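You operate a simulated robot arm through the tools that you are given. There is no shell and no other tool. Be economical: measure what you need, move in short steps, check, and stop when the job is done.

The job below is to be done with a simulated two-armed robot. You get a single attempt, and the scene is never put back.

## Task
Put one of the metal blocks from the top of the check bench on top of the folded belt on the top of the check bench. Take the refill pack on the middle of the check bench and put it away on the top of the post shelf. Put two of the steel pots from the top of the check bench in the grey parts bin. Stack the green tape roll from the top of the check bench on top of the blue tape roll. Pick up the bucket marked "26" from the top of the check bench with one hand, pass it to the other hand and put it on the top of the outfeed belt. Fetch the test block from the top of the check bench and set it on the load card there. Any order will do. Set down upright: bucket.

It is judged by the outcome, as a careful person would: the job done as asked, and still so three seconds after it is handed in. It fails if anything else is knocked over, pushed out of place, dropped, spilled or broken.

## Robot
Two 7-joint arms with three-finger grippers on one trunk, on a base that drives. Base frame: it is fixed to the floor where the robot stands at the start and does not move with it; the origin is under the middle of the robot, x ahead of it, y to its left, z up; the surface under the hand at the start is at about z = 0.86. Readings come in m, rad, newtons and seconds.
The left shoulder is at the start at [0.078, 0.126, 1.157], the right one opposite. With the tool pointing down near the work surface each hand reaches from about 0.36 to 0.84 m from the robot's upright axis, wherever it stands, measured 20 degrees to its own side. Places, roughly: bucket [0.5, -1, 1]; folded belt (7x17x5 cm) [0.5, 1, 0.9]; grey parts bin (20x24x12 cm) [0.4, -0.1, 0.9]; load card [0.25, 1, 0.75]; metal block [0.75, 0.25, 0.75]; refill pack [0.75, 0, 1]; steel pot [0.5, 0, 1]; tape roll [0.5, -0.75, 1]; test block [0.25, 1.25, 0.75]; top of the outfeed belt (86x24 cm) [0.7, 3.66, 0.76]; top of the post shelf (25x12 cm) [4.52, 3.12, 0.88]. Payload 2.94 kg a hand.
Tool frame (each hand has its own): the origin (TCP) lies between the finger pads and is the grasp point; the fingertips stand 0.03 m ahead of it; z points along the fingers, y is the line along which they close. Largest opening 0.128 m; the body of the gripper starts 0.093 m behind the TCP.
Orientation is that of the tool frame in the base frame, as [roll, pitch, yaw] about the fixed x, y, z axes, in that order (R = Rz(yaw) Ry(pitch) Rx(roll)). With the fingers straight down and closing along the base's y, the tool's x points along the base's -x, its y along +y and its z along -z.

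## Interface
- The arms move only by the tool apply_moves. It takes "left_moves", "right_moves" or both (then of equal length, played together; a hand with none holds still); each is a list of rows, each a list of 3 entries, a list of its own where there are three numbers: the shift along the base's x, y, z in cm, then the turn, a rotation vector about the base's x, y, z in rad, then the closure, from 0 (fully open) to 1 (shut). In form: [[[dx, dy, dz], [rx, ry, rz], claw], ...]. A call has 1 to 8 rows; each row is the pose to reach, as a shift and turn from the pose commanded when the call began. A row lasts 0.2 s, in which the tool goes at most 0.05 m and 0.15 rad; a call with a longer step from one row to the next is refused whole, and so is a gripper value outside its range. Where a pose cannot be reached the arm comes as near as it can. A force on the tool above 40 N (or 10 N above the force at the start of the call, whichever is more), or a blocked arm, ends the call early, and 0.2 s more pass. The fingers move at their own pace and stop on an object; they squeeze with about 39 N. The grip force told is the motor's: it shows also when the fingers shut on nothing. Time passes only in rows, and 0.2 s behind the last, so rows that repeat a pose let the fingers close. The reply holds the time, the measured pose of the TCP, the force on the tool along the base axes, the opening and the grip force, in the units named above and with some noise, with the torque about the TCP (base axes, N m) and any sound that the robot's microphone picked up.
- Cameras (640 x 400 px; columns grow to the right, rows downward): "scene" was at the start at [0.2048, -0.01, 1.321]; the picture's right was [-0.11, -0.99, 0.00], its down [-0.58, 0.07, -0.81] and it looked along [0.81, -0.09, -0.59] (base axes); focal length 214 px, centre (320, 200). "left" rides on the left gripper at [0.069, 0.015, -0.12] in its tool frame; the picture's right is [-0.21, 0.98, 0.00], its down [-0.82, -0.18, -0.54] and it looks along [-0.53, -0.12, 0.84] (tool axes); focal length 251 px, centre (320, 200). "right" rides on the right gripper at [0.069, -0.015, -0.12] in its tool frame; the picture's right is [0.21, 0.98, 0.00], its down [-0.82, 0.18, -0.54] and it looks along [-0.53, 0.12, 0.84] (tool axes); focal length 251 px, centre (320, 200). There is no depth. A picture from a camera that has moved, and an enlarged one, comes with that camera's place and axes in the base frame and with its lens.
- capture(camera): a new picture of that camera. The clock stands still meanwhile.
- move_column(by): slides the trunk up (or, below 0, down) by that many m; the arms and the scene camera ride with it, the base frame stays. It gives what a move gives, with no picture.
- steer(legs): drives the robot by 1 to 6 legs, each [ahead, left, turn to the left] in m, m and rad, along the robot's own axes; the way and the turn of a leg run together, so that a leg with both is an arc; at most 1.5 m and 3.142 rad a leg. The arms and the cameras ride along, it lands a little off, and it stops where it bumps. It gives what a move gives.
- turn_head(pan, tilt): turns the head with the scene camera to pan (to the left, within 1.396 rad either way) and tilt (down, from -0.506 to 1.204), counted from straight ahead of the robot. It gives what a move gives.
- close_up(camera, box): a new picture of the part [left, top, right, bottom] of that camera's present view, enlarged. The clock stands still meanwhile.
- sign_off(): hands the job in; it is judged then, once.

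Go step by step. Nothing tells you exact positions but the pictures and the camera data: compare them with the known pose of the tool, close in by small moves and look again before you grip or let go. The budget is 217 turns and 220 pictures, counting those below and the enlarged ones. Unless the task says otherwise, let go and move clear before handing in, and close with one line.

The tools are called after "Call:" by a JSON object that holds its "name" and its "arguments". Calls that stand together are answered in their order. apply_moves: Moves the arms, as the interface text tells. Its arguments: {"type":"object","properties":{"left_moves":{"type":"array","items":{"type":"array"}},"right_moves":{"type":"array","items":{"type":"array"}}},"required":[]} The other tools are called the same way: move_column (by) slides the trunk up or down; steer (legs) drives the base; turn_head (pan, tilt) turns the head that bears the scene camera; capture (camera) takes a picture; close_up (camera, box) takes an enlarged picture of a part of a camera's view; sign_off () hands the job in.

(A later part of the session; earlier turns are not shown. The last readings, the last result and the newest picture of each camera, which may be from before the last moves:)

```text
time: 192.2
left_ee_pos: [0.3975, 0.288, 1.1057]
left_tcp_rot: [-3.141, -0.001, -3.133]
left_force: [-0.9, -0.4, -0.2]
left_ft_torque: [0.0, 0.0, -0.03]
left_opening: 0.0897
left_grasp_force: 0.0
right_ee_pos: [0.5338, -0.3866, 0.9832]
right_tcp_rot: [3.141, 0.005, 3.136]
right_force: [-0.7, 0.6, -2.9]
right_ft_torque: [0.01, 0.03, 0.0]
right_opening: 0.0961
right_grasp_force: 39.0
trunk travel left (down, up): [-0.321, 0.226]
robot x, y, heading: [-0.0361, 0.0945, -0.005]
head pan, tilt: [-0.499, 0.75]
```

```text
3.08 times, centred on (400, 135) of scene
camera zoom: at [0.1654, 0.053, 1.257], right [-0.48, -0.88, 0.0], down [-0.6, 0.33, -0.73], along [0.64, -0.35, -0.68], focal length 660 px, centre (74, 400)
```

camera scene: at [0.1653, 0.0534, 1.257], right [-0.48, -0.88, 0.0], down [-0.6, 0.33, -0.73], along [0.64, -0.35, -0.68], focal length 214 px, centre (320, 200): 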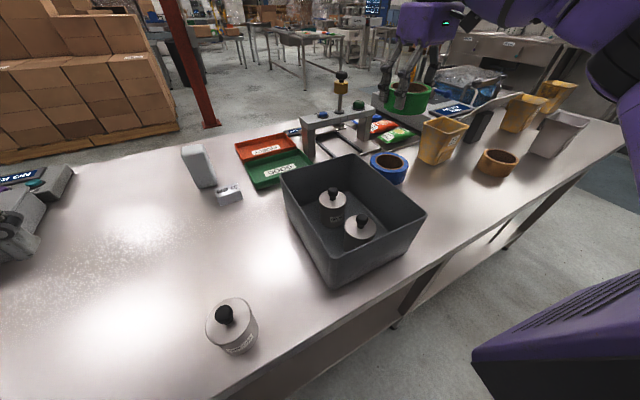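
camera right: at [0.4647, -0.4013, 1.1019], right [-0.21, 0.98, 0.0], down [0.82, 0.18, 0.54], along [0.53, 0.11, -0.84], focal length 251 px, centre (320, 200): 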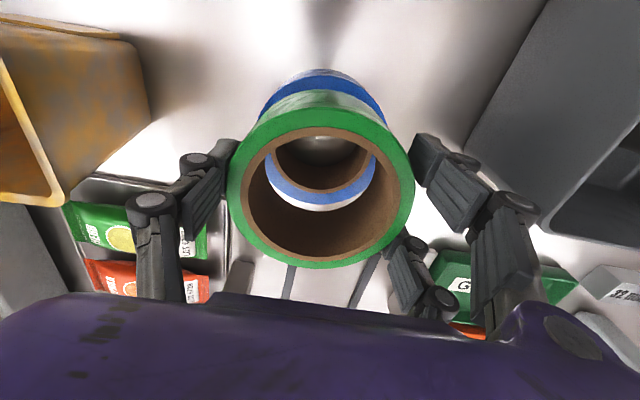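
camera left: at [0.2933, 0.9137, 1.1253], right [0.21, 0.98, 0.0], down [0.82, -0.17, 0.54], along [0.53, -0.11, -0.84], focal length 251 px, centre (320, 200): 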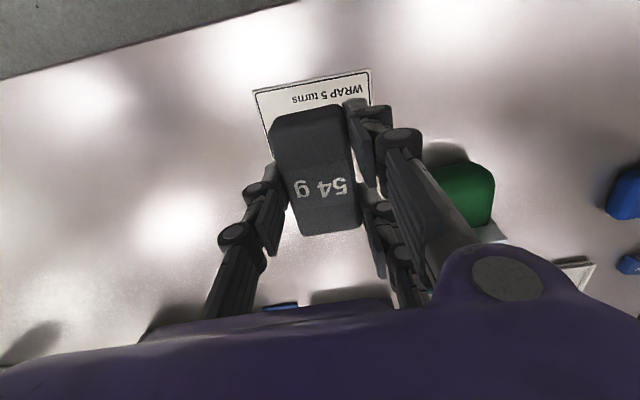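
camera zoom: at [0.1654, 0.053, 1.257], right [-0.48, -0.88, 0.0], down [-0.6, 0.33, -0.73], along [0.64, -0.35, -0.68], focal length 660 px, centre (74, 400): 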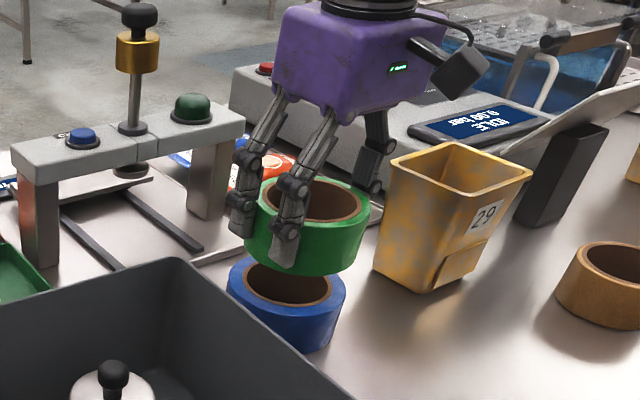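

Concentric within a few millimetres. Lower until contact.

Call:
{"name": "apply_moves", "arguments": {"right_moves": [[[0.3, 0.1, -2], [0, 0, 0], 0.45], [[0.3, 0.1, -2.8], [0, 0, 0], 0.45], [[0.3, 0.1, -3.2], [0, 0, 0], 0.45], [[0.3, 0.1, -3.6], [0, 0, 0], 0.45], [[0.3, 0.1, -4.0], [0, 0, 0], 0.45], [[0.3, 0.1, -4.4], [0, 0, 0], 0.45]]}}

Call:
{"name": "close_up", "arguments": {"camera": "scene", "box": [340, 70, 460, 200]}}

```text
time: 193.6
left_ee_pos: [0.3961, 0.289, 1.1064]
left_tcp_rot: [-3.141, 0.001, -3.135]
left_force: [0.4, -0.2, 0.4]
left_ft_torque: [-0.02, 0.03, 0.01]
left_opening: 0.0895
left_grasp_force: 0.0
right_ee_pos: [0.5381, -0.386, 0.9417]
right_tcp_rot: [-3.14, 0.005, 3.139]
right_force: [4.5, -3.5, 16.4]
right_ft_torque: [-0.09, -0.27, 0.04]
right_opening: 0.0954
right_grasp_force: 38.9
trunk travel left (down, up): [-0.321, 0.226]
robot x, y, heading: [-0.0381, 0.095, -0.002]
head pan, tilt: [-0.499, 0.75]
```

```text
3.08 times, centred on (400, 135) of scene
camera zoom: at [0.1605, 0.0443, 1.2608], right [-0.59, -0.81, 0.0], down [-0.53, 0.38, -0.76], along [0.62, -0.45, -0.65], focal length 660 px, centre (74, 400)
```

zoom: 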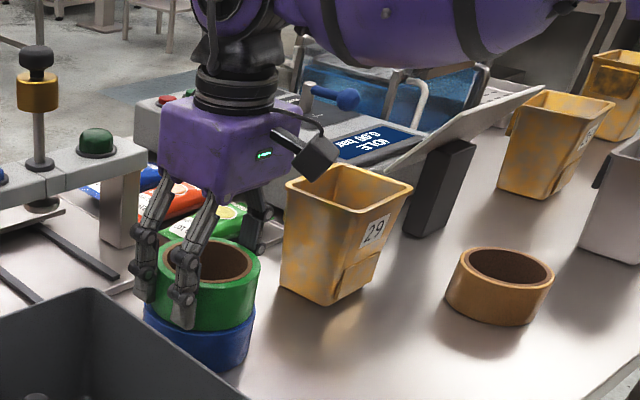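

Stacked with firm contact. Open slightly and rise.

Call:
{"name": "apply_moves", "arguments": {"right_moves": [[[0, 0, 0.2], [0, 0, 0], 0.2], [[0, 0, 0.2], [0, 0, 0], 0.1], [[0, 0, 0.2], [0, 0, 0], 0.08], [[0, 0, 4], [0, 0, 0], 0.08], [[0, 0, 8.5], [0, 0, 0], 0.08], [[0, 0, 13], [0, 0, 0], 0], [[0, 0, 17], [0, 0, 0], 0], [[0, 0, 21], [0, 0, 0], 0]]}}

Call:
{"name": "capture", "arguments": {"camera": "right"}}

Call:
{"name": "capture", "arguments": {"camera": "scene"}}

```text
time: 195.4
left_ee_pos: [0.3966, 0.2897, 1.1065]
left_tcp_rot: [-3.14, -0.001, -3.134]
left_force: [-0.2, 0.5, 0.3]
left_ft_torque: [-0.06, 0.03, 0.0]
left_opening: 0.0898
left_grasp_force: 0.0
right_ee_pos: [0.5346, -0.3837, 1.1474]
right_tcp_rot: [-3.137, 0.001, 3.133]
right_force: [-0.2, 0.4, 0.4]
right_ft_torque: [-0.02, 0.0, -0.02]
right_opening: 0.1279
right_grasp_force: 0.0
trunk travel left (down, up): [-0.321, 0.226]
robot x, y, heading: [-0.0389, 0.0929, -0.004]
head pan, tilt: [-0.499, 0.75]
```

```text
67 pictures are left
camera right: at [0.4651, -0.397, 1.2667], right [-0.21, 0.98, 0.0], down [0.82, 0.18, 0.54], along [0.53, 0.11, -0.84], focal length 251 px, centre (320, 200)
```

right: 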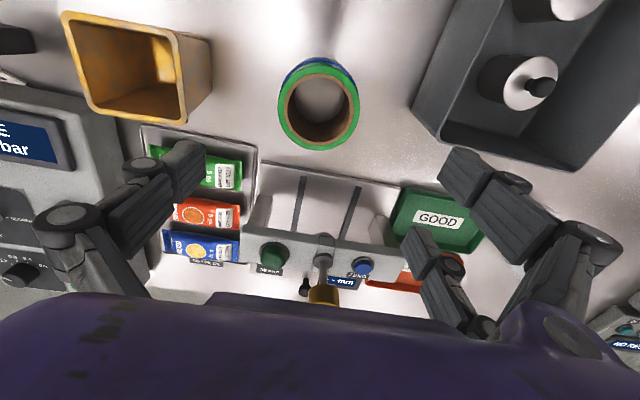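

```text
66 pictures are left
camera scene: at [0.1651, 0.0541, 1.2571], right [-0.48, -0.88, 0.0], down [-0.6, 0.33, -0.73], along [0.64, -0.35, -0.68], focal length 214 px, centre (320, 200)
```

scene: 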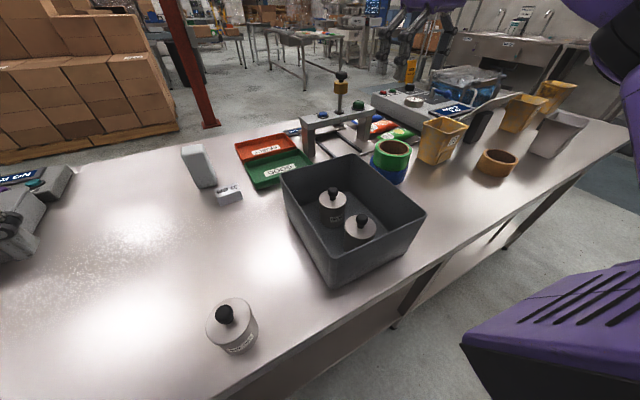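

Green sits on blue. Now bucket 26 (rim centre ≈[0.528, -1.063], about 10 cm wide at the rim): drive right and hover the right hand above it.

Call:
{"name": "steer", "arguments": {"legs": [[-0.005, -0.68, 0]]}}

Call:
{"name": "capture", "arguments": {"camera": "right"}}

```text
time: 201.9
left_ee_pos: [0.3926, -0.3933, 1.1068]
left_tcp_rot: [-3.14, 0.0, -3.123]
left_force: [0.3, 0.0, -0.1]
left_ft_torque: [-0.02, 0.01, -0.03]
left_opening: 0.0896
left_grasp_force: 0.0
right_ee_pos: [0.5391, -1.0617, 1.1483]
right_tcp_rot: [-3.139, 0.001, -3.133]
right_force: [0.4, -0.2, 0.0]
right_ft_torque: [-0.02, 0.0, 0.0]
right_opening: 0.1284
right_grasp_force: 0.1
trunk travel left (down, up): [-0.321, 0.226]
robot x, y, heading: [-0.0397, -0.5928, 0.01]
head pan, tilt: [-0.499, 0.75]
```

```text
65 pictures are left
camera right: at [0.4696, -1.0767, 1.2664], right [-0.22, 0.98, 0.0], down [0.82, 0.19, 0.54], along [0.53, 0.12, -0.84], focal length 251 px, centre (320, 200)
```

right: 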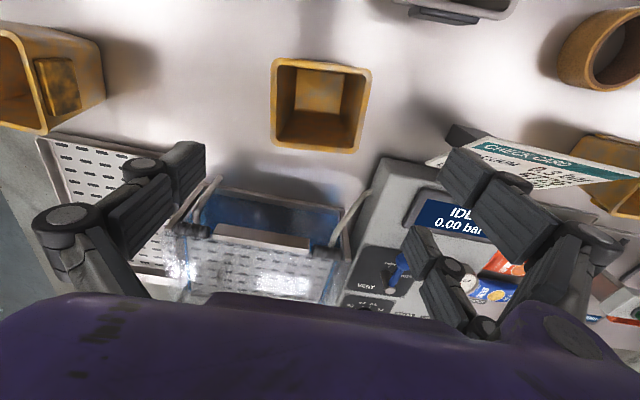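

Bucket rim is 10 cm wide, rotated ~7°. Align and descend to grip just under the rim.

Call:
{"name": "apply_moves", "arguments": {"right_moves": [[[-0.7, -0.35, -4], [0, 0, 0.12], 0], [[-0.7, -0.35, -8], [0, 0, 0.12], 0], [[-0.7, -0.35, -12], [0, 0, 0.12], 0]]}}

Call:
{"name": "capture", "arguments": {"camera": "right"}}

```text
time: 202.7
left_ee_pos: [0.3946, -0.3893, 1.1044]
left_tcp_rot: [-3.139, -0.002, -3.123]
left_force: [0.1, 1.0, -0.9]
left_ft_torque: [-0.04, 0.05, 0.03]
left_opening: 0.0892
left_grasp_force: 0.0
right_ee_pos: [0.5526, -1.0261, 1.1131]
right_tcp_rot: [-3.139, 0.001, -3.018]
right_force: [0.6, 1.3, 0.6]
right_ft_torque: [-0.02, 0.04, -0.03]
right_opening: 0.1279
right_grasp_force: 0.1
right hand out of reach, approached as far as the arm can: row 1, 2, 3
trunk travel left (down, up): [-0.321, 0.226]
robot x, y, heading: [-0.0391, -0.5956, 0.008]
head pan, tilt: [-0.499, 0.75]
```

```text
64 pictures are left
camera right: at [0.4851, -1.0489, 1.2324], right [-0.33, 0.94, 0.0], down [0.79, 0.28, 0.54], along [0.51, 0.18, -0.84], focal length 251 px, centre (320, 200)
```

right: 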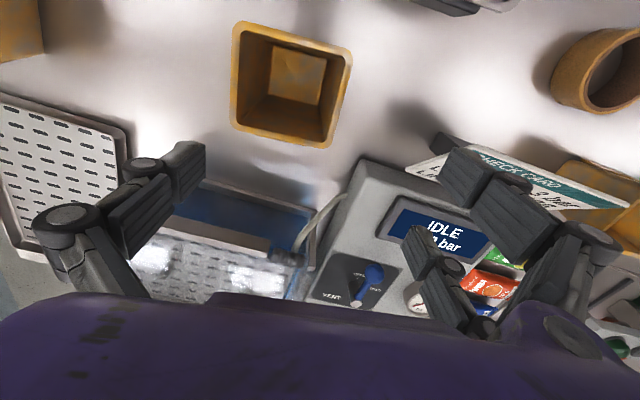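

Out of reach sideways; drive the base 12 cm further right and re-centre the hand.

Call:
{"name": "steer", "arguments": {"legs": [[0, -0.12, 0]]}}

Call:
{"name": "apply_moves", "arguments": {"right_moves": [[[-1, 4, 0], [0, 0, 0], 0], [[-2, 8, 0], [0, 0, 0], 0], [[-2, 8, -3], [0, 0, 0], 0]]}}

Call:
{"name": "capture", "arguments": {"camera": "right"}}

```text
time: 204.4
left_ee_pos: [0.3938, -0.51, 1.1063]
left_tcp_rot: [-3.141, 0.0, -3.123]
left_force: [0.1, 0.5, -0.4]
left_ft_torque: [0.01, 0.0, 0.0]
left_opening: 0.0897
left_grasp_force: 0.1
right_ee_pos: [0.5511, -1.1455, 1.1142]
right_tcp_rot: [-3.139, 0.003, -3.019]
right_force: [1.5, -0.5, 0.9]
right_ft_torque: [0.02, 0.02, -0.02]
right_opening: 0.1279
right_grasp_force: 0.1
trunk travel left (down, up): [-0.321, 0.226]
robot x, y, heading: [-0.0363, -0.7096, 0.007]
head pan, tilt: [-0.499, 0.75]
```

```text
time: 205.2
left_ee_pos: [0.3939, -0.5108, 1.1061]
left_tcp_rot: [-3.139, 0.0, -3.122]
left_force: [0.5, -0.4, 0.5]
left_ft_torque: [0.01, 0.0, -0.03]
left_opening: 0.0896
left_grasp_force: 0.1
right_ee_pos: [0.5307, -1.0693, 1.0832]
right_tcp_rot: [3.141, 0.003, -3.021]
right_force: [0.3, 0.3, 0.0]
right_ft_torque: [0.02, 0.0, -0.02]
right_opening: 0.1276
right_grasp_force: 0.1
trunk travel left (down, up): [-0.321, 0.226]
robot x, y, heading: [-0.0403, -0.7092, 0.013]
head pan, tilt: [-0.499, 0.75]
```

```text
63 pictures are left
camera right: at [0.4637, -1.0923, 1.2018], right [-0.33, 0.94, 0.0], down [0.79, 0.28, 0.54], along [0.51, 0.18, -0.84], focal length 251 px, centre (320, 200)
```

right: 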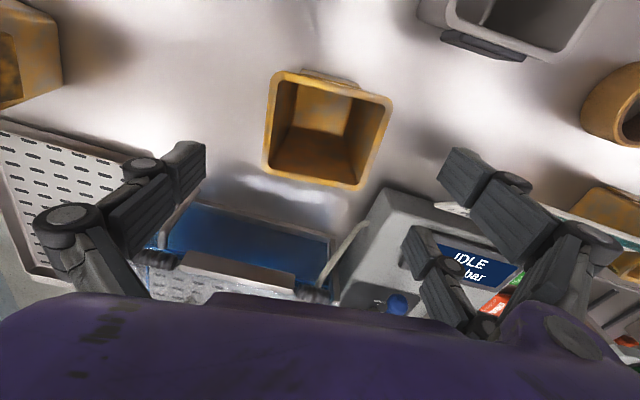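

Aligned (8° vs 7°). Descend and grip the rim walls.

Call:
{"name": "apply_moves", "arguments": {"right_moves": [[[0.0, 0.3, -4], [0, 0, 0.02], 0], [[0.0, 0.3, -8], [0, 0, 0.02], 0], [[0.0, 0.3, -12], [0, 0, 0.02], 0], [[0.0, 0.3, -13.8], [0, 0, 0.02], 0], [[0.0, 0.3, -13.8], [0, 0, 0.02], 0.2], [[0.0, 0.3, -13.8], [0, 0, 0.02], 0.45], [[0.0, 0.3, -13.8], [0, 0, 0.02], 0.45]]}}

Call:
{"name": "capture", "arguments": {"camera": "right"}}

```text
time: 206.8
left_ee_pos: [0.3936, -0.5109, 1.1058]
left_tcp_rot: [-3.142, 0.001, -3.122]
left_force: [-0.1, 1.1, -0.5]
left_ft_torque: [0.0, -0.01, 0.03]
left_opening: 0.0894
left_grasp_force: 0.0
right_ee_pos: [0.5308, -1.0638, 0.946]
right_tcp_rot: [-3.14, 0.006, -2.995]
right_force: [-0.2, -1.2, 4.8]
right_ft_torque: [0.16, -0.04, -0.08]
right_opening: 0.0973
right_grasp_force: 38.4
trunk travel left (down, up): [-0.321, 0.226]
robot x, y, heading: [-0.0398, -0.7104, 0.011]
head pan, tilt: [-0.499, 0.75]
```

```text
62 pictures are left
camera right: at [0.4648, -1.0881, 1.0654], right [-0.35, 0.94, 0.0], down [0.78, 0.3, 0.54], along [0.51, 0.19, -0.84], focal length 251 px, centre (320, 200)
```

right: 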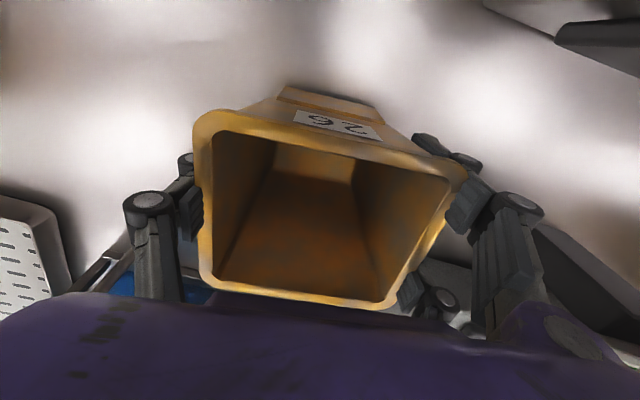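

Bucket 26 gripped. Lift it, back away from the bench, then bring it to the middle and turn it a quarter turn.

Call:
{"name": "apply_moves", "arguments": {"right_moves": [[[0, 0, 3], [0, 0, 0], 0.45], [[0, 0, 7.5], [0, 0, 0], 0.45], [[0, 0, 12], [0, 0, 0], 0.45], [[0, 0, 16.5], [0, 0, 0], 0.45], [[0, 0, 20], [0, 0, 0], 0.45]]}}

Call:
{"name": "steer", "arguments": {"legs": [[-0.4, 0, 0]]}}

Call:
{"name": "apply_moves", "arguments": {"right_moves": [[[-1, 3, 0], [0, 0, -0.145], 0.45], [[-2, 6, 0], [0, 0, -0.29], 0.45], [[-3, 9, 0], [0, 0, -0.435], 0.45], [[-4, 12, 0], [0, 0, -0.58], 0.45], [[-5, 15, 0], [0, 0, -0.725], 0.45], [[-5, 17, 0], [0, 0, -0.87], 0.45], [[-5, 19, 0], [0, 0, -1.015], 0.45], [[-5, 21, 0], [0, 0, -1.16], 0.45]]}}

Call:
{"name": "apply_moves", "arguments": {"right_moves": [[[0, 1, 0], [0, 0, -0.145], 0.45], [[0, 2, 0], [0, 0, -0.29], 0.45], [[0, 3, 0], [0, 0, -0.435], 0.45], [[0, 3, 0], [0, 0, -0.56], 0.45]]}}

Call:
{"name": "turn_head", "arguments": {"pan": 0.0, "tilt": 0.4}}

Call:
{"name": "capture", "arguments": {"camera": "scene"}}

```text
time: 208.0
left_ee_pos: [0.3953, -0.5103, 1.1062]
left_tcp_rot: [-3.139, -0.001, -3.121]
left_force: [-0.2, -0.2, 0.0]
left_ft_torque: [-0.05, 0.01, 0.02]
left_opening: 0.0898
left_grasp_force: 0.2
right_ee_pos: [0.5305, -1.0628, 1.1441]
right_tcp_rot: [3.14, 0.004, -2.996]
right_force: [-0.2, 0.0, -4.5]
right_ft_torque: [-0.01, 0.03, 0.02]
right_opening: 0.0971
right_grasp_force: 39.3
trunk travel left (down, up): [-0.321, 0.226]
robot x, y, heading: [-0.0416, -0.7115, 0.007]
head pan, tilt: [-0.499, 0.75]
```

```text
time: 210.5
left_ee_pos: [-0.0072, -0.5154, 1.1058]
left_tcp_rot: [-3.14, 0.0, -3.122]
left_force: [0.1, -0.1, -0.8]
left_ft_torque: [-0.05, 0.01, -0.01]
left_opening: 0.0896
left_grasp_force: 0.0
right_ee_pos: [0.1292, -1.0675, 1.1431]
right_tcp_rot: [-3.14, 0.003, -3.0]
right_force: [-0.1, 0.0, -4.0]
right_ft_torque: [0.02, -0.01, 0.04]
right_opening: 0.0971
right_grasp_force: 38.5
trunk travel left (down, up): [-0.321, 0.226]
robot x, y, heading: [-0.4416, -0.7103, 0.006]
head pan, tilt: [-0.499, 0.75]
```

```text
time: 212.3
left_ee_pos: [-0.0079, -0.5127, 1.1052]
left_tcp_rot: [-3.14, -0.001, -3.123]
left_force: [0.0, 0.7, 0.3]
left_ft_torque: [0.0, 0.01, -0.01]
left_opening: 0.0897
left_grasp_force: 0.1
right_ee_pos: [0.0799, -0.8569, 1.1438]
right_tcp_rot: [-3.141, 0.002, 2.127]
right_force: [0.3, 1.1, -3.9]
right_ft_torque: [0.04, 0.03, -0.02]
right_opening: 0.0972
right_grasp_force: 38.5
trunk travel left (down, up): [-0.321, 0.226]
robot x, y, heading: [-0.4408, -0.7127, 0.011]
head pan, tilt: [-0.499, 0.75]
```

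```text
time: 213.3
left_ee_pos: [-0.0071, -0.5141, 1.1054]
left_tcp_rot: [-3.14, 0.0, -3.123]
left_force: [0.3, 1.0, 0.2]
left_ft_torque: [-0.02, -0.03, -0.01]
left_opening: 0.0897
left_grasp_force: 0.0
right_ee_pos: [0.0796, -0.828, 1.1439]
right_tcp_rot: [-3.141, 0.003, 1.564]
right_force: [-0.1, 0.1, -3.9]
right_ft_torque: [0.05, -0.02, -0.01]
right_opening: 0.097
right_grasp_force: 38.9
trunk travel left (down, up): [-0.321, 0.226]
robot x, y, heading: [-0.4413, -0.7112, 0.007]
head pan, tilt: [-0.499, 0.75]
```

```text
time: 214.2
left_ee_pos: [-0.0075, -0.5156, 1.1059]
left_tcp_rot: [-3.14, 0.0, -3.122]
left_force: [0.5, 0.4, 0.1]
left_ft_torque: [0.0, -0.01, 0.01]
left_opening: 0.0896
left_grasp_force: 0.0
right_ee_pos: [0.0797, -0.828, 1.1436]
right_tcp_rot: [-3.139, 0.004, 1.566]
right_force: [0.3, 0.3, -4.5]
right_ft_torque: [-0.01, 0.04, 0.03]
right_opening: 0.0967
right_grasp_force: 39.3
trunk travel left (down, up): [-0.321, 0.226]
robot x, y, heading: [-0.4417, -0.7127, 0.01]
head pan, tilt: [0.0, 0.4]
```

```text
61 pictures are left
camera scene: at [-0.2176, -0.7126, 1.288], right [0.01, -1.0, 0.0], down [-0.39, 0.0, -0.92], along [0.92, 0.01, -0.39], focal length 214 px, centre (320, 200)
```

scene: 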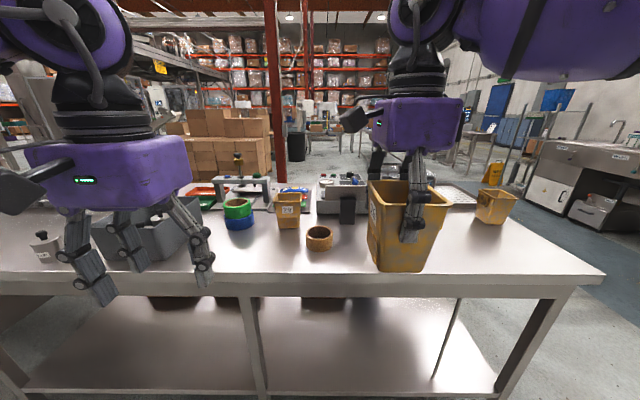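

The bucket hangs in the right hand with its label side toward the left. Now turn the left hand to a near-horizontal pose pointing at it.

Call:
{"name": "apply_moves", "arguments": {"left_moves": [[[0.5, 0.5, 0.5], [-0.0724, 0.0724, 0.0944], 0], [[1, 1, 1], [-0.1449, 0.1449, 0.1888], 0], [[1.5, 1.5, 1.5], [-0.2173, 0.2173, 0.2832], 0], [[2, 2, 2], [-0.2897, 0.2897, 0.3776], 0], [[2.5, 2.5, 2.5], [-0.3621, 0.3621, 0.472], 0], [[3, 3, 3], [-0.4346, 0.4346, 0.5664], 0], [[3.5, 3.5, 3.5], [-0.507, 0.507, 0.6608], 0]]}}

Call:
{"name": "apply_moves", "arguments": {"left_moves": [[[0.5, 0, 0], [-0.0724, 0.0724, 0.0944], 0], [[1, 0, 0], [-0.1449, 0.1449, 0.1888], 0], [[1.5, 0, 0], [-0.2173, 0.2173, 0.2832], 0], [[2, 0, 0], [-0.2897, 0.2897, 0.3776], 0], [[2.5, 0, 0], [-0.3621, 0.3621, 0.472], 0], [[3, 0, 0], [-0.4346, 0.4346, 0.5664], 0], [[3.5, 0, 0], [-0.507, 0.507, 0.6608], 0]]}}

Call:
{"name": "capture", "arguments": {"camera": "scene"}}

Call:
{"name": "capture", "arguments": {"camera": "left"}}

```text
time: 215.8
left_ee_pos: [0.0281, -0.4787, 1.1395]
left_tcp_rot: [-2.805, -0.633, -2.542]
left_force: [-0.8, -0.2, 0.0]
left_ft_torque: [-0.01, 0.0, 0.01]
left_opening: 0.1282
left_grasp_force: 0.0
right_ee_pos: [0.0793, -0.826, 1.1426]
right_tcp_rot: [-3.139, 0.003, 1.566]
right_force: [0.2, -0.5, -4.0]
right_ft_torque: [0.01, 0.01, 0.03]
right_opening: 0.097
right_grasp_force: 38.9
trunk travel left (down, up): [-0.321, 0.226]
robot x, y, heading: [-0.4405, -0.7176, 0.013]
head pan, tilt: [0.0, 0.4]
```

```text
time: 217.4
left_ee_pos: [0.0623, -0.4785, 1.141]
left_tcp_rot: [3.069, -1.309, -1.495]
left_force: [0.0, 0.5, -1.0]
left_ft_torque: [0.01, 0.01, 0.03]
left_opening: 0.1281
left_grasp_force: 0.0
right_ee_pos: [0.0796, -0.8276, 1.1436]
right_tcp_rot: [-3.14, 0.003, 1.565]
right_force: [0.3, -0.1, -3.9]
right_ft_torque: [0.03, 0.02, -0.01]
right_opening: 0.0971
right_grasp_force: 39.1
trunk travel left (down, up): [-0.321, 0.226]
robot x, y, heading: [-0.4393, -0.7127, 0.007]
head pan, tilt: [0.0, 0.4]
```

```text
60 pictures are left
camera scene: at [-0.2177, -0.7119, 1.2881], right [0.01, -1.0, 0.0], down [-0.39, 0.0, -0.92], along [0.92, 0.01, -0.39], focal length 214 px, centre (320, 200)
```

scene: 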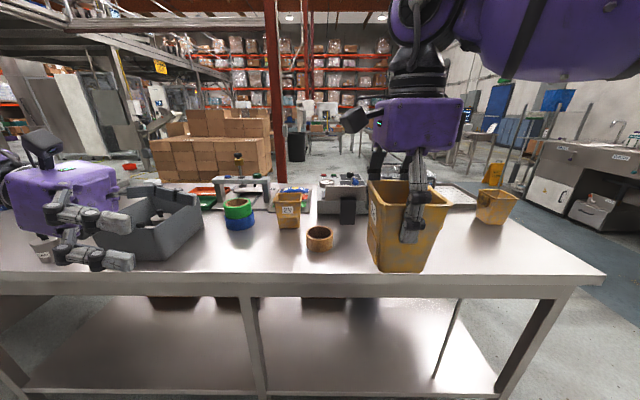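

```text
59 pictures are left
camera left: at [0.049, -0.3803, 1.2381], right [-0.98, 0.05, -0.19], down [0.16, 0.74, -0.66], along [0.11, -0.68, -0.73], focal length 251 px, centre (320, 200)
```

left: 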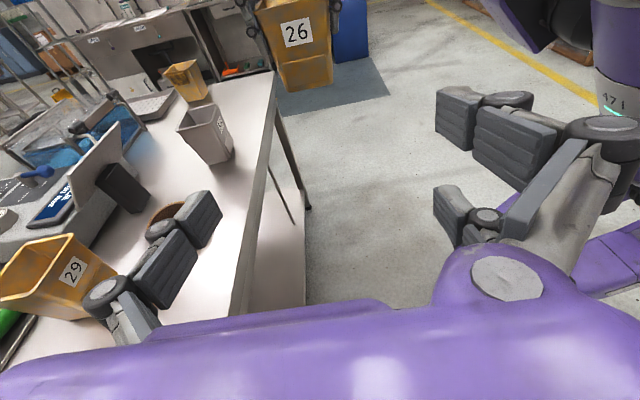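

The left hand points at bucket 26 nicely. Advance it towards the lower body, staying below the right fingertips.

Call:
{"name": "apply_moves", "arguments": {"left_moves": [[[0.4, -4.4, -1], [0, 0, 0], 0], [[0.8, -8.8, -2], [0, 0, 0], 0], [[1.2, -13.2, -3.2], [0, 0, 0], 0], [[1.6, -17.6, -4.4], [0, 0, 0], 0], [[1.8, -21.5, -5], [0, 0, 0], 0]]}}

Call:
{"name": "close_up", "arguments": {"camera": "scene", "box": [200, 120, 480, 320]}}

Call:
{"name": "capture", "arguments": {"camera": "left"}}

```text
time: 218.6
left_ee_pos: [0.0772, -0.6949, 1.0892]
left_tcp_rot: [3.073, -1.308, -1.498]
left_force: [-0.1, 0.1, -0.4]
left_ft_torque: [0.03, 0.03, -0.03]
left_opening: 0.1276
left_grasp_force: 0.1
right_ee_pos: [0.0801, -0.8282, 1.1425]
right_tcp_rot: [-3.141, 0.003, 1.568]
right_force: [-0.5, -0.2, -5.2]
right_ft_torque: [0.07, 0.03, 0.04]
right_opening: 0.097
right_grasp_force: 39.1
trunk travel left (down, up): [-0.321, 0.226]
robot x, y, heading: [-0.4435, -0.7155, 0.011]
head pan, tilt: [0.0, 0.4]
```

```text
2.00 times, centred on (340, 220) of scene
camera zoom: at [-0.2171, -0.7133, 1.288], right [0.01, -1.0, 0.0], down [-0.39, 0.0, -0.92], along [0.92, 0.01, -0.39], focal length 429 px, centre (280, 160)
```

zoom: 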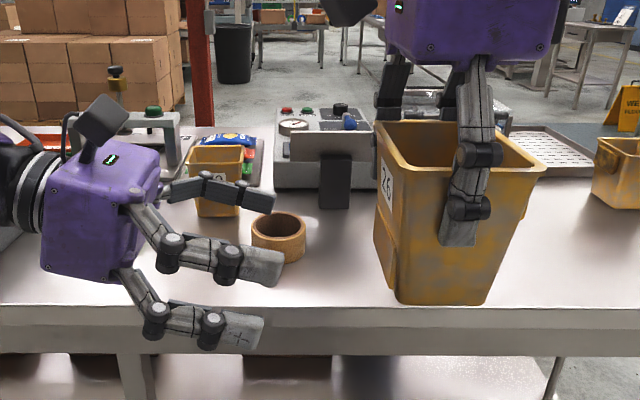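

```text
57 pictures are left
camera left: at [0.0644, -0.5973, 1.1877], right [-0.98, 0.05, -0.19], down [0.16, 0.74, -0.66], along [0.11, -0.67, -0.73], focal length 251 px, centre (320, 200)
```

left: 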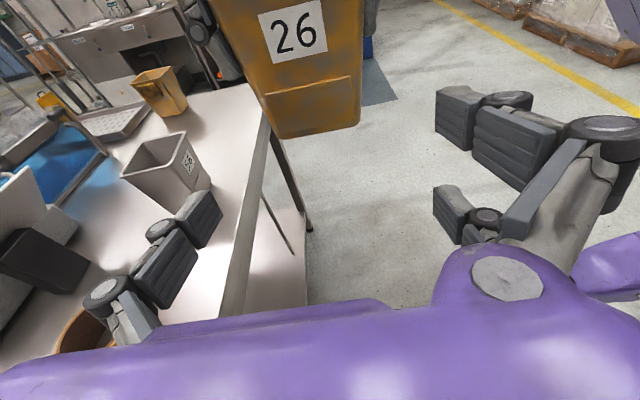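

The paired fingers are ~5 cm apart vertically, so I'll pinch with the fingertips on the near part of the bucket, stopping just short of the right finger. Advance to y≈-0.782, z≈1.10.

Call:
{"name": "apply_moves", "arguments": {"left_moves": [[[0.2, -3, 1.1], [0, 0, 0], 0], [[0.3, -6, 1.1], [0, 0, 0], 0], [[0.3, -8.7, 1.1], [0, 0, 0], 0]]}}

Call:
{"name": "close_up", "arguments": {"camera": "scene", "box": [260, 140, 460, 300]}}

Call:
{"name": "capture", "arguments": {"camera": "left"}}

```text
time: 219.4
left_ee_pos: [0.0822, -0.7828, 1.1004]
left_tcp_rot: [3.071, -1.308, -1.498]
left_force: [-0.4, -0.6, -0.1]
left_ft_torque: [0.01, 0.01, 0.01]
left_opening: 0.1278
left_grasp_force: 0.1
right_ee_pos: [0.0782, -0.828, 1.1433]
right_tcp_rot: [-3.141, 0.004, 1.563]
right_force: [-0.1, 0.1, -4.2]
right_ft_torque: [0.03, 0.01, -0.01]
right_opening: 0.0969
right_grasp_force: 39.1
trunk travel left (down, up): [-0.321, 0.226]
robot x, y, heading: [-0.442, -0.715, 0.008]
head pan, tilt: [0.0, 0.4]
```

```text
2.50 times, centred on (360, 220) of scene
camera zoom: at [-0.2173, -0.7131, 1.2881], right [0.01, -1.0, 0.0], down [-0.39, 0.0, -0.92], along [0.92, 0.01, -0.39], focal length 536 px, centre (220, 150)
```

zoom: 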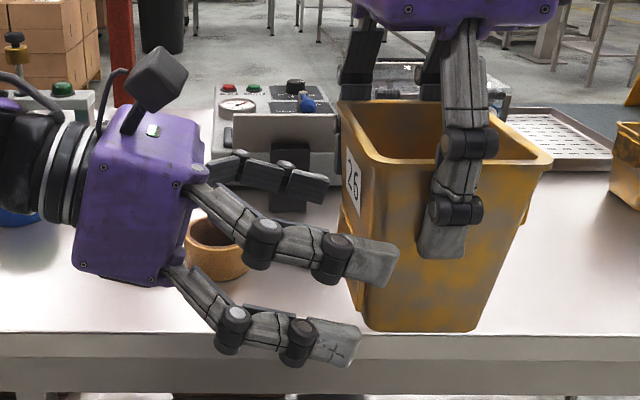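

```text
55 pictures are left
camera left: at [0.0686, -0.6842, 1.1984], right [-0.98, 0.05, -0.19], down [0.16, 0.74, -0.66], along [0.11, -0.67, -0.73], focal length 251 px, centre (320, 200)
```

left: 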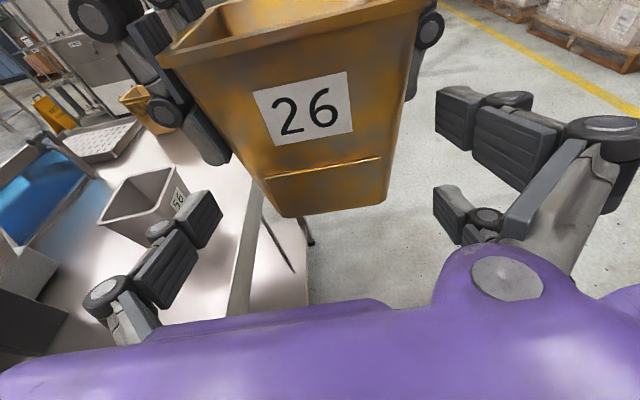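

Heights are good (upper finger just clears sideways). Advance 8 mm more and close the left hand.

Call:
{"name": "apply_moves", "arguments": {"left_moves": [[[-0.1, -0.8, -0.1], [0, 0, 0], 0], [[-0.1, -0.8, -0.1], [0, 0, 0], 0.25], [[-0.1, -0.8, -0.1], [0, 0, 0], 0.45], [[-0.1, -0.8, -0.1], [0, 0, 0], 0.65], [[-0.1, -0.8, -0.1], [0, 0, 0], 0.65]]}}

Call:
{"name": "close_up", "arguments": {"camera": "scene", "box": [260, 140, 460, 300]}}

Call:
{"name": "capture", "arguments": {"camera": "left"}}

```text
time: 220.6
left_ee_pos: [0.0785, -0.7884, 1.0994]
left_tcp_rot: [3.076, -1.308, -1.505]
left_force: [-0.3, 1.1, -0.3]
left_ft_torque: [-0.4, -0.14, -0.41]
left_opening: 0.0902
left_grasp_force: 39.4
right_ee_pos: [0.0806, -0.8312, 1.1427]
right_tcp_rot: [-3.142, 0.008, 1.563]
right_force: [-0.3, -1.7, -2.5]
right_ft_torque: [0.47, 0.1, 0.35]
right_opening: 0.0969
right_grasp_force: 39.0
trunk travel left (down, up): [-0.321, 0.226]
robot x, y, heading: [-0.4418, -0.7137, 0.009]
head pan, tilt: [0.0, 0.4]
stopped in row 5 (right hand): the force on the tool passed its limit at 41 N (the readings are from after the stop); the commanded pose is now the measured one
```

```text
2.50 times, centred on (360, 220) of scene
camera zoom: at [-0.2176, -0.7125, 1.2881], right [0.01, -1.0, 0.0], down [-0.39, 0.0, -0.92], along [0.92, 0.01, -0.39], focal length 536 px, centre (220, 150)
```

zoom: 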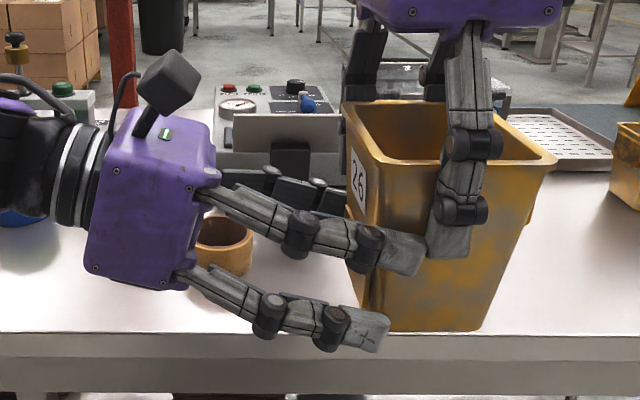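

```text
53 pictures are left
camera left: at [0.0669, -0.6907, 1.1971], right [-0.98, 0.05, -0.19], down [0.17, 0.74, -0.66], along [0.1, -0.68, -0.73], focal length 251 px, centre (320, 200)
```

left: 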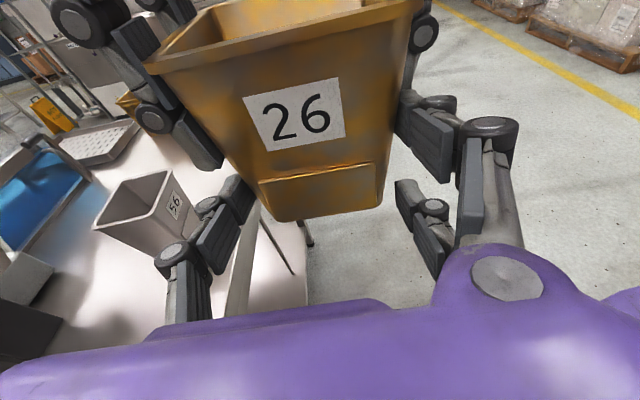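

The tapered wall lets only the upper paired finger touch. I'll open the left slightly, roll it ~8° to match the wall slope, and re-close so all three fingers bear.

Call:
{"name": "apply_moves", "arguments": {"left_moves": [[[0, 0, 0], [0, 0, 0], 0.15], [[0, 0.3, -0.3], [0, -0.07, 0], 0.1], [[0.2, 0.1, -0.3], [0, -0.14, 0], 0.1], [[0.2, 0.1, -0.3], [0, -0.14, 0], 0.3], [[0.2, 0.1, -0.3], [0, -0.14, 0], 0.5], [[0.2, 0.1, -0.3], [0, -0.14, 0], 0.6]]}}

Call:
{"name": "capture", "arguments": {"camera": "left"}}

Call:
{"name": "close_up", "arguments": {"camera": "scene", "box": [260, 140, 460, 300]}}

```text
time: 222.0
left_ee_pos: [0.0824, -0.7876, 1.0969]
left_tcp_rot: [-2.699, -1.283, -1.995]
left_force: [1.5, 1.8, 0.9]
left_ft_torque: [0.19, 0.98, -0.17]
left_opening: 0.0896
left_grasp_force: 39.1
right_ee_pos: [0.081, -0.832, 1.1425]
right_tcp_rot: [-3.141, 0.011, 1.562]
right_force: [-1.5, -1.0, -5.1]
right_ft_torque: [-0.22, -0.89, 0.26]
right_opening: 0.097
right_grasp_force: 38.9
trunk travel left (down, up): [-0.321, 0.226]
robot x, y, heading: [-0.4421, -0.7156, 0.005]
head pan, tilt: [0.0, 0.4]
```

```text
52 pictures are left
camera left: at [0.0556, -0.6894, 1.1918], right [-0.94, 0.05, -0.32], down [0.26, 0.74, -0.63], along [0.21, -0.68, -0.71], focal length 251 px, centre (320, 200)
```

left: 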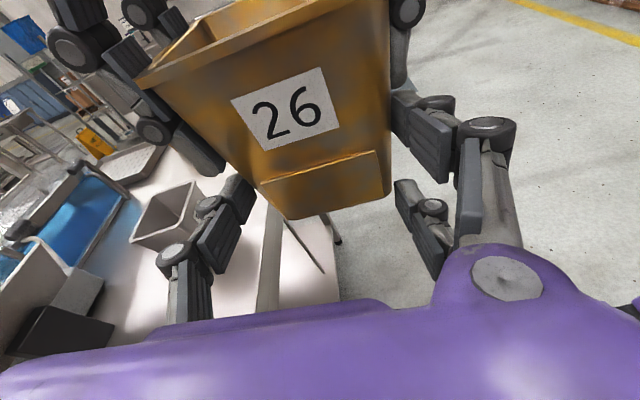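

```text
2.50 times, centred on (360, 220) of scene
camera zoom: at [-0.2175, -0.7125, 1.2881], right [0.01, -1.0, 0.0], down [-0.39, 0.0, -0.92], along [0.92, 0.01, -0.39], focal length 536 px, centre (220, 150)
```

zoom: 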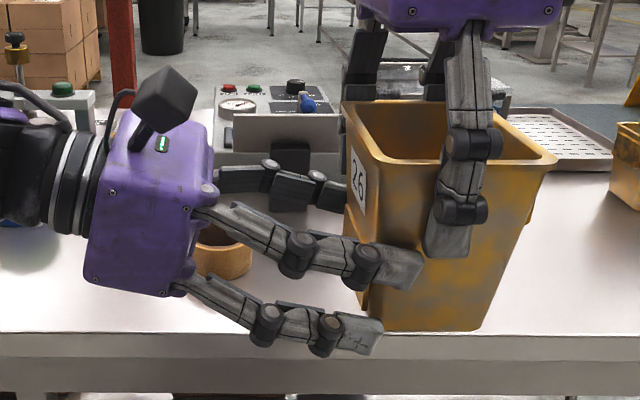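

The left upper fingertip seems to overlap the right finger. Open, retreat 8 mm, and close again.

Call:
{"name": "apply_moves", "arguments": {"left_moves": [[[0, 0, 0], [0, 0, 0], 0.15], [[0, 0.9, 0], [0, 0, 0], 0.1], [[0, 0.9, 0], [0, 0, 0], 0.3], [[0, 0.9, 0], [0, 0, 0], 0.5], [[0, 0.9, 0], [0, 0, 0], 0.65], [[0, 0.9, 0], [0, 0, 0], 0.65]]}}

Call:
{"name": "close_up", "arguments": {"camera": "left", "box": [120, 0, 520, 300]}}

Call:
{"name": "close_up", "arguments": {"camera": "scene", "box": [260, 140, 460, 300]}}

```text
time: 223.4
left_ee_pos: [0.0819, -0.7794, 1.0979]
left_tcp_rot: [-2.692, -1.284, -2.001]
left_force: [3.9, 2.7, 0.0]
left_ft_torque: [0.08, -0.39, 0.12]
left_opening: 0.0875
left_grasp_force: 39.2
right_ee_pos: [0.0801, -0.8309, 1.1421]
right_tcp_rot: [-3.14, 0.01, 1.56]
right_force: [-5.0, -2.9, -4.6]
right_ft_torque: [-0.11, 0.6, 0.14]
right_opening: 0.0968
right_grasp_force: 39.0
trunk travel left (down, up): [-0.321, 0.226]
robot x, y, heading: [-0.4396, -0.7092, 0.005]
head pan, tilt: [0.0, 0.4]
```

```text
1.33 times, centred on (320, 150) of left
camera zoom: at [0.0556, -0.6805, 1.192], right [-0.94, 0.05, -0.33], down [0.26, 0.74, -0.63], along [0.21, -0.68, -0.71], focal length 335 px, centre (320, 267)
```

zoom: 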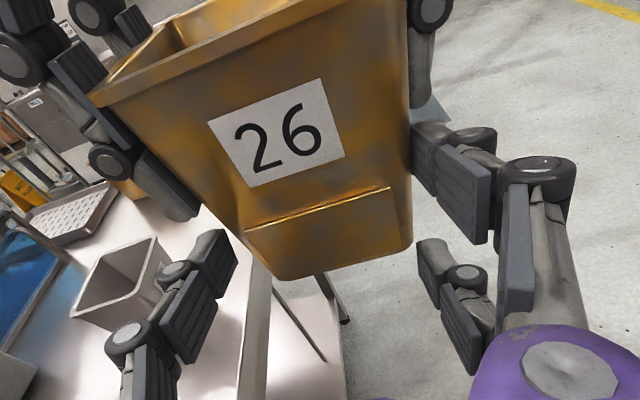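

```text
2.50 times, centred on (360, 220) of scene
camera zoom: at [-0.2175, -0.7125, 1.2881], right [0.01, -1.0, 0.0], down [-0.39, 0.0, -0.92], along [0.92, 0.01, -0.39], focal length 536 px, centre (220, 150)
```

zoom: 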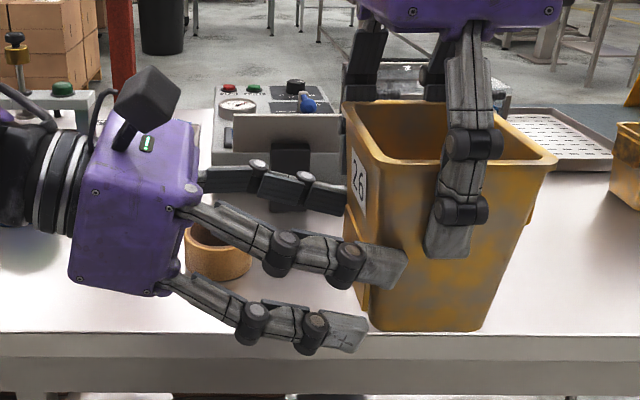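

The lower paired finger still misses; roll another ~8° and re-close.

Call:
{"name": "apply_moves", "arguments": {"left_moves": [[[0, 0, 0], [0, 0, 0], 0.15], [[0.1, 0, 0], [0, -0.08, 0], 0.12], [[0.2, 0, 0], [0, -0.15, 0], 0.12], [[0.2, 0, 0], [0, -0.15, 0], 0.3], [[0.2, 0, 0], [0, -0.15, 0], 0.5], [[0.2, 0, 0], [0, -0.15, 0], 0.65], [[0.2, 0, 0], [0, -0.15, 0], 0.65]]}}

Call:
{"name": "close_up", "arguments": {"camera": "left", "box": [120, 0, 520, 300]}}

```text
time: 225.0
left_ee_pos: [0.0845, -0.7793, 1.0956]
left_tcp_rot: [-2.315, -1.196, -2.359]
left_force: [2.9, 0.8, 1.6]
left_ft_torque: [-0.11, -0.28, 0.1]
left_opening: 0.0894
left_grasp_force: 39.1
right_ee_pos: [0.0815, -0.8313, 1.1429]
right_tcp_rot: [3.14, 0.01, 1.562]
right_force: [-4.3, -1.4, -6.2]
right_ft_torque: [0.04, 0.39, 0.12]
right_opening: 0.097
right_grasp_force: 39.4
trunk travel left (down, up): [-0.321, 0.226]
robot x, y, heading: [-0.4403, -0.7142, 0.013]
head pan, tilt: [0.0, 0.4]
```

```text
1.33 times, centred on (320, 150) of left
camera zoom: at [0.0435, -0.6806, 1.1864], right [-0.88, 0.05, -0.46], down [0.35, 0.74, -0.58], along [0.31, -0.68, -0.67], focal length 335 px, centre (320, 267)
```

zoom: 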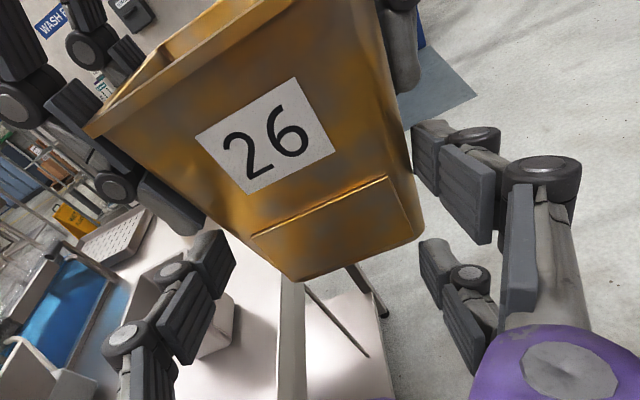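

All three left fingers now seem to bear. Carefully open the right hand and check the bucket stays.

Call:
{"name": "apply_moves", "arguments": {"right_moves": [[[0, 0, 0], [0, 0, 0], 0.22], [[0, 0, 0], [0, 0, 0], 0.18], [[0, 0, 0], [0, 0, 0], 0.15]]}}

Call:
{"name": "close_up", "arguments": {"camera": "scene", "box": [260, 140, 460, 300]}}

```text
time: 225.8
left_ee_pos: [0.0836, -0.7799, 1.0963]
left_tcp_rot: [-2.315, -1.196, -2.357]
left_force: [-0.7, -0.5, 0.6]
left_ft_torque: [0.26, 0.01, -0.03]
left_opening: 0.0893
left_grasp_force: 38.9
right_ee_pos: [0.0807, -0.8315, 1.1429]
right_tcp_rot: [3.141, 0.007, 1.561]
right_force: [0.1, -0.1, 0.3]
right_ft_torque: [0.0, 0.01, -0.01]
right_opening: 0.1087
right_grasp_force: 0.0
trunk travel left (down, up): [-0.321, 0.226]
robot x, y, heading: [-0.4401, -0.7148, 0.012]
head pan, tilt: [0.0, 0.4]
```

```text
2.50 times, centred on (360, 220) of scene
camera zoom: at [-0.2175, -0.7125, 1.2881], right [0.01, -1.0, 0.0], down [-0.39, 0.0, -0.92], along [0.92, 0.01, -0.39], focal length 536 px, centre (220, 150)
```

zoom: 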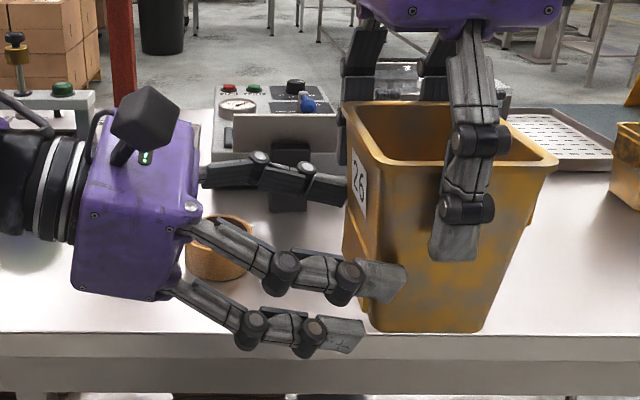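

The bucket hasn't moved. Open the right hand further and raise it clear.

Call:
{"name": "apply_moves", "arguments": {"right_moves": [[[0, 0, 0], [0, 0, 0], 0.0], [[0, 0, 0], [0, 0, 0], 0.0], [[0, 0, 3], [0, 0, 0], 0.0], [[0, 0, 6], [0, 0, 0], 0.0], [[0, 0, 9], [0, 0, 0], 0.0], [[0, -4, 10], [0, 0, 0], 0.0], [[0, -8, 10], [0, 0, 0], 0.0]]}}

Call:
{"name": "capture", "arguments": {"camera": "scene"}}

```text
time: 227.4
left_ee_pos: [0.0825, -0.7804, 1.0967]
left_tcp_rot: [-2.315, -1.194, -2.36]
left_force: [0.7, 0.3, 0.2]
left_ft_torque: [0.28, -0.02, 0.06]
left_opening: 0.089
left_grasp_force: 39.0
right_ee_pos: [0.0813, -0.9133, 1.2446]
right_tcp_rot: [3.139, 0.009, 1.561]
right_force: [0.2, -0.6, 0.6]
right_ft_torque: [0.09, -0.04, 0.0]
right_opening: 0.1278
right_grasp_force: 0.0
right hand out of reach, approached as far as the arm can: row 4, 5
trunk travel left (down, up): [-0.321, 0.226]
robot x, y, heading: [-0.4403, -0.7117, 0.007]
head pan, tilt: [0.0, 0.4]
```

```text
46 pictures are left
camera scene: at [-0.2186, -0.7142, 1.2883], right [0.01, -1.0, 0.0], down [-0.39, 0.0, -0.92], along [0.92, 0.01, -0.39], focal length 214 px, centre (320, 200)
```

scene: 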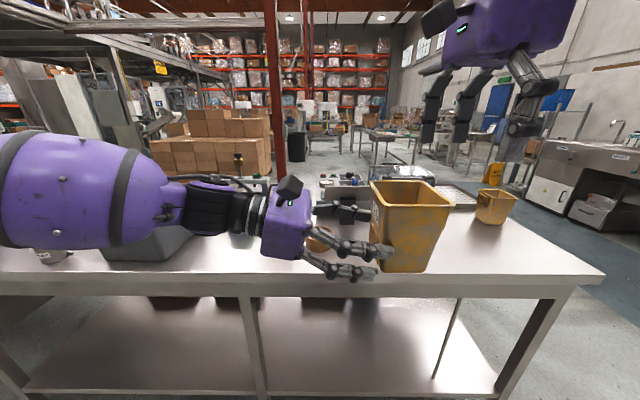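

Handover done: the left hand alone holds bucket 26 upright. Back away, turn left, and look toward the outfeed belt.

Call:
{"name": "steer", "arguments": {"legs": [[-0.45, 0, 0], [0, 0, 1.571], [1.2, 0, 0]]}}

Call:
{"name": "turn_head", "arguments": {"pan": -0.3, "tilt": 0.3}}

Call:
{"name": "capture", "arguments": {"camera": "scene"}}

```text
time: 239.5
left_ee_pos: [-0.8128, 1.0033, 1.0957]
left_tcp_rot: [-2.315, -1.195, -0.801]
left_force: [-0.5, -0.7, -0.5]
left_ft_torque: [0.04, 0.27, 0.01]
left_opening: 0.0892
left_grasp_force: 39.1
right_ee_pos: [-0.6798, 1.0002, 1.2437]
right_tcp_rot: [-3.141, 0.008, 3.122]
right_force: [-0.5, 0.4, -0.5]
right_ft_torque: [0.03, -0.01, -0.01]
right_opening: 0.1279
right_grasp_force: 0.0
trunk travel left (down, up): [-0.321, 0.226]
robot x, y, heading: [-0.8842, 0.4757, 1.568]
head pan, tilt: [0.0, 0.4]
```

```text
time: 240.3
left_ee_pos: [-0.8123, 1.0029, 1.0957]
left_tcp_rot: [-2.316, -1.196, -0.797]
left_force: [-0.6, 0.1, -0.3]
left_ft_torque: [0.03, 0.26, 0.0]
left_opening: 0.0889
left_grasp_force: 39.2
right_ee_pos: [-0.6806, 1.0006, 1.2429]
right_tcp_rot: [-3.141, 0.009, 3.121]
right_force: [1.1, 0.2, -0.1]
right_ft_torque: [0.04, -0.01, -0.04]
right_opening: 0.1278
right_grasp_force: 0.0
trunk travel left (down, up): [-0.321, 0.226]
robot x, y, heading: [-0.879, 0.4784, 1.564]
head pan, tilt: [-0.3, 0.3]
```

```text
45 pictures are left
camera scene: at [-0.8551, 0.6992, 1.2973], right [0.96, -0.3, 0.0], down [-0.09, -0.28, -0.96], along [0.28, 0.91, -0.3], focal length 214 px, centre (320, 200)
```

scene: 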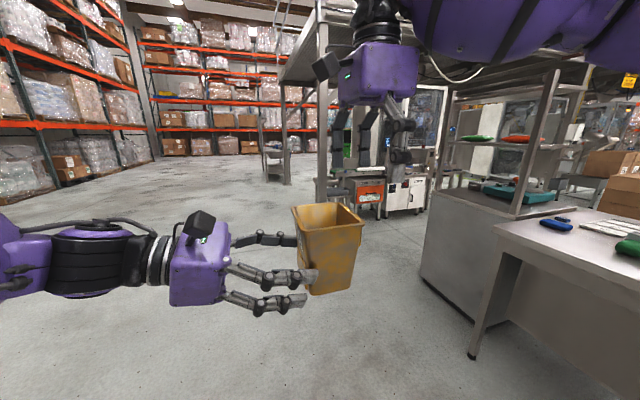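

The bucket rides well. The belt area is beyond the post; drive further and look again, zoomed.

Call:
{"name": "steer", "arguments": {"legs": [[1.5, 0, 0]]}}

Call:
{"name": "turn_head", "arguments": {"pan": -0.75, "tilt": 0.35}}

Call:
{"name": "capture", "arguments": {"camera": "scene"}}

```text
time: 247.7
left_ee_pos: [-0.7938, 2.4811, 1.0964]
left_tcp_rot: [-2.316, -1.196, -0.811]
left_force: [0.4, 0.7, -0.2]
left_ft_torque: [0.02, 0.25, -0.01]
left_opening: 0.089
left_grasp_force: 38.8
right_ee_pos: [-0.6624, 2.4746, 1.244]
right_tcp_rot: [3.142, 0.008, 3.108]
right_force: [0.4, 0.1, 0.0]
right_ft_torque: [0.0, 0.01, 0.0]
right_opening: 0.128
right_grasp_force: 0.1
trunk travel left (down, up): [-0.321, 0.226]
robot x, y, heading: [-0.8684, 1.957, 1.555]
head pan, tilt: [-0.3, 0.3]
```

```text
time: 248.6
left_ee_pos: [-0.7927, 2.4796, 1.0969]
left_tcp_rot: [-2.314, -1.195, -0.812]
left_force: [0.3, 0.2, -0.1]
left_ft_torque: [0.03, 0.29, 0.0]
left_opening: 0.089
left_grasp_force: 39.2
right_ee_pos: [-0.6627, 2.4753, 1.2446]
right_tcp_rot: [3.141, 0.008, 3.108]
right_force: [0.5, -0.1, -0.1]
right_ft_torque: [0.01, -0.01, -0.01]
right_opening: 0.128
right_grasp_force: 0.0
trunk travel left (down, up): [-0.321, 0.226]
robot x, y, heading: [-0.8728, 1.9575, 1.557]
head pan, tilt: [-0.75, 0.351]
```

```text
44 pictures are left
camera scene: at [-0.8051, 2.1551, 1.2927], right [0.72, -0.69, 0.0], down [-0.24, -0.25, -0.94], along [0.65, 0.68, -0.34], focal length 214 px, centre (320, 200)
```

scene: 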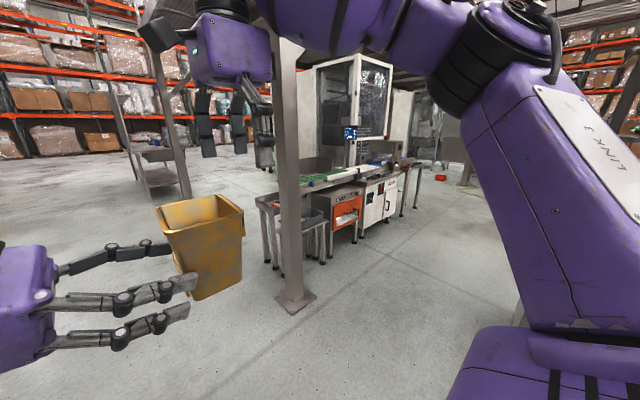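

Call:
{"name": "close_up", "arguments": {"camera": "scene", "box": [240, 130, 430, 290]}}

```text
2.50 times, centred on (335, 210) of scene
camera zoom: at [-0.8051, 2.1551, 1.2927], right [0.72, -0.69, 0.0], down [-0.24, -0.25, -0.94], along [0.65, 0.68, -0.34], focal length 536 px, centre (282, 175)
```

zoom: 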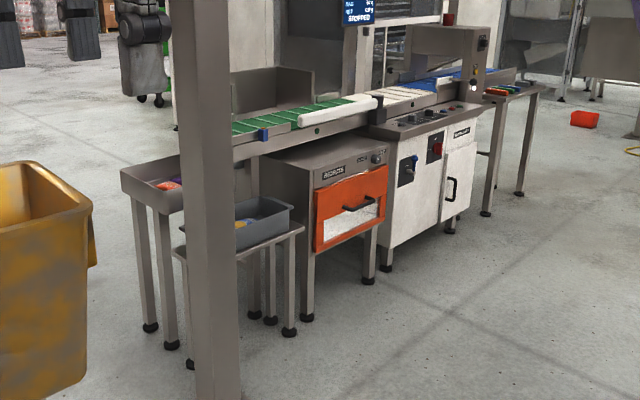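

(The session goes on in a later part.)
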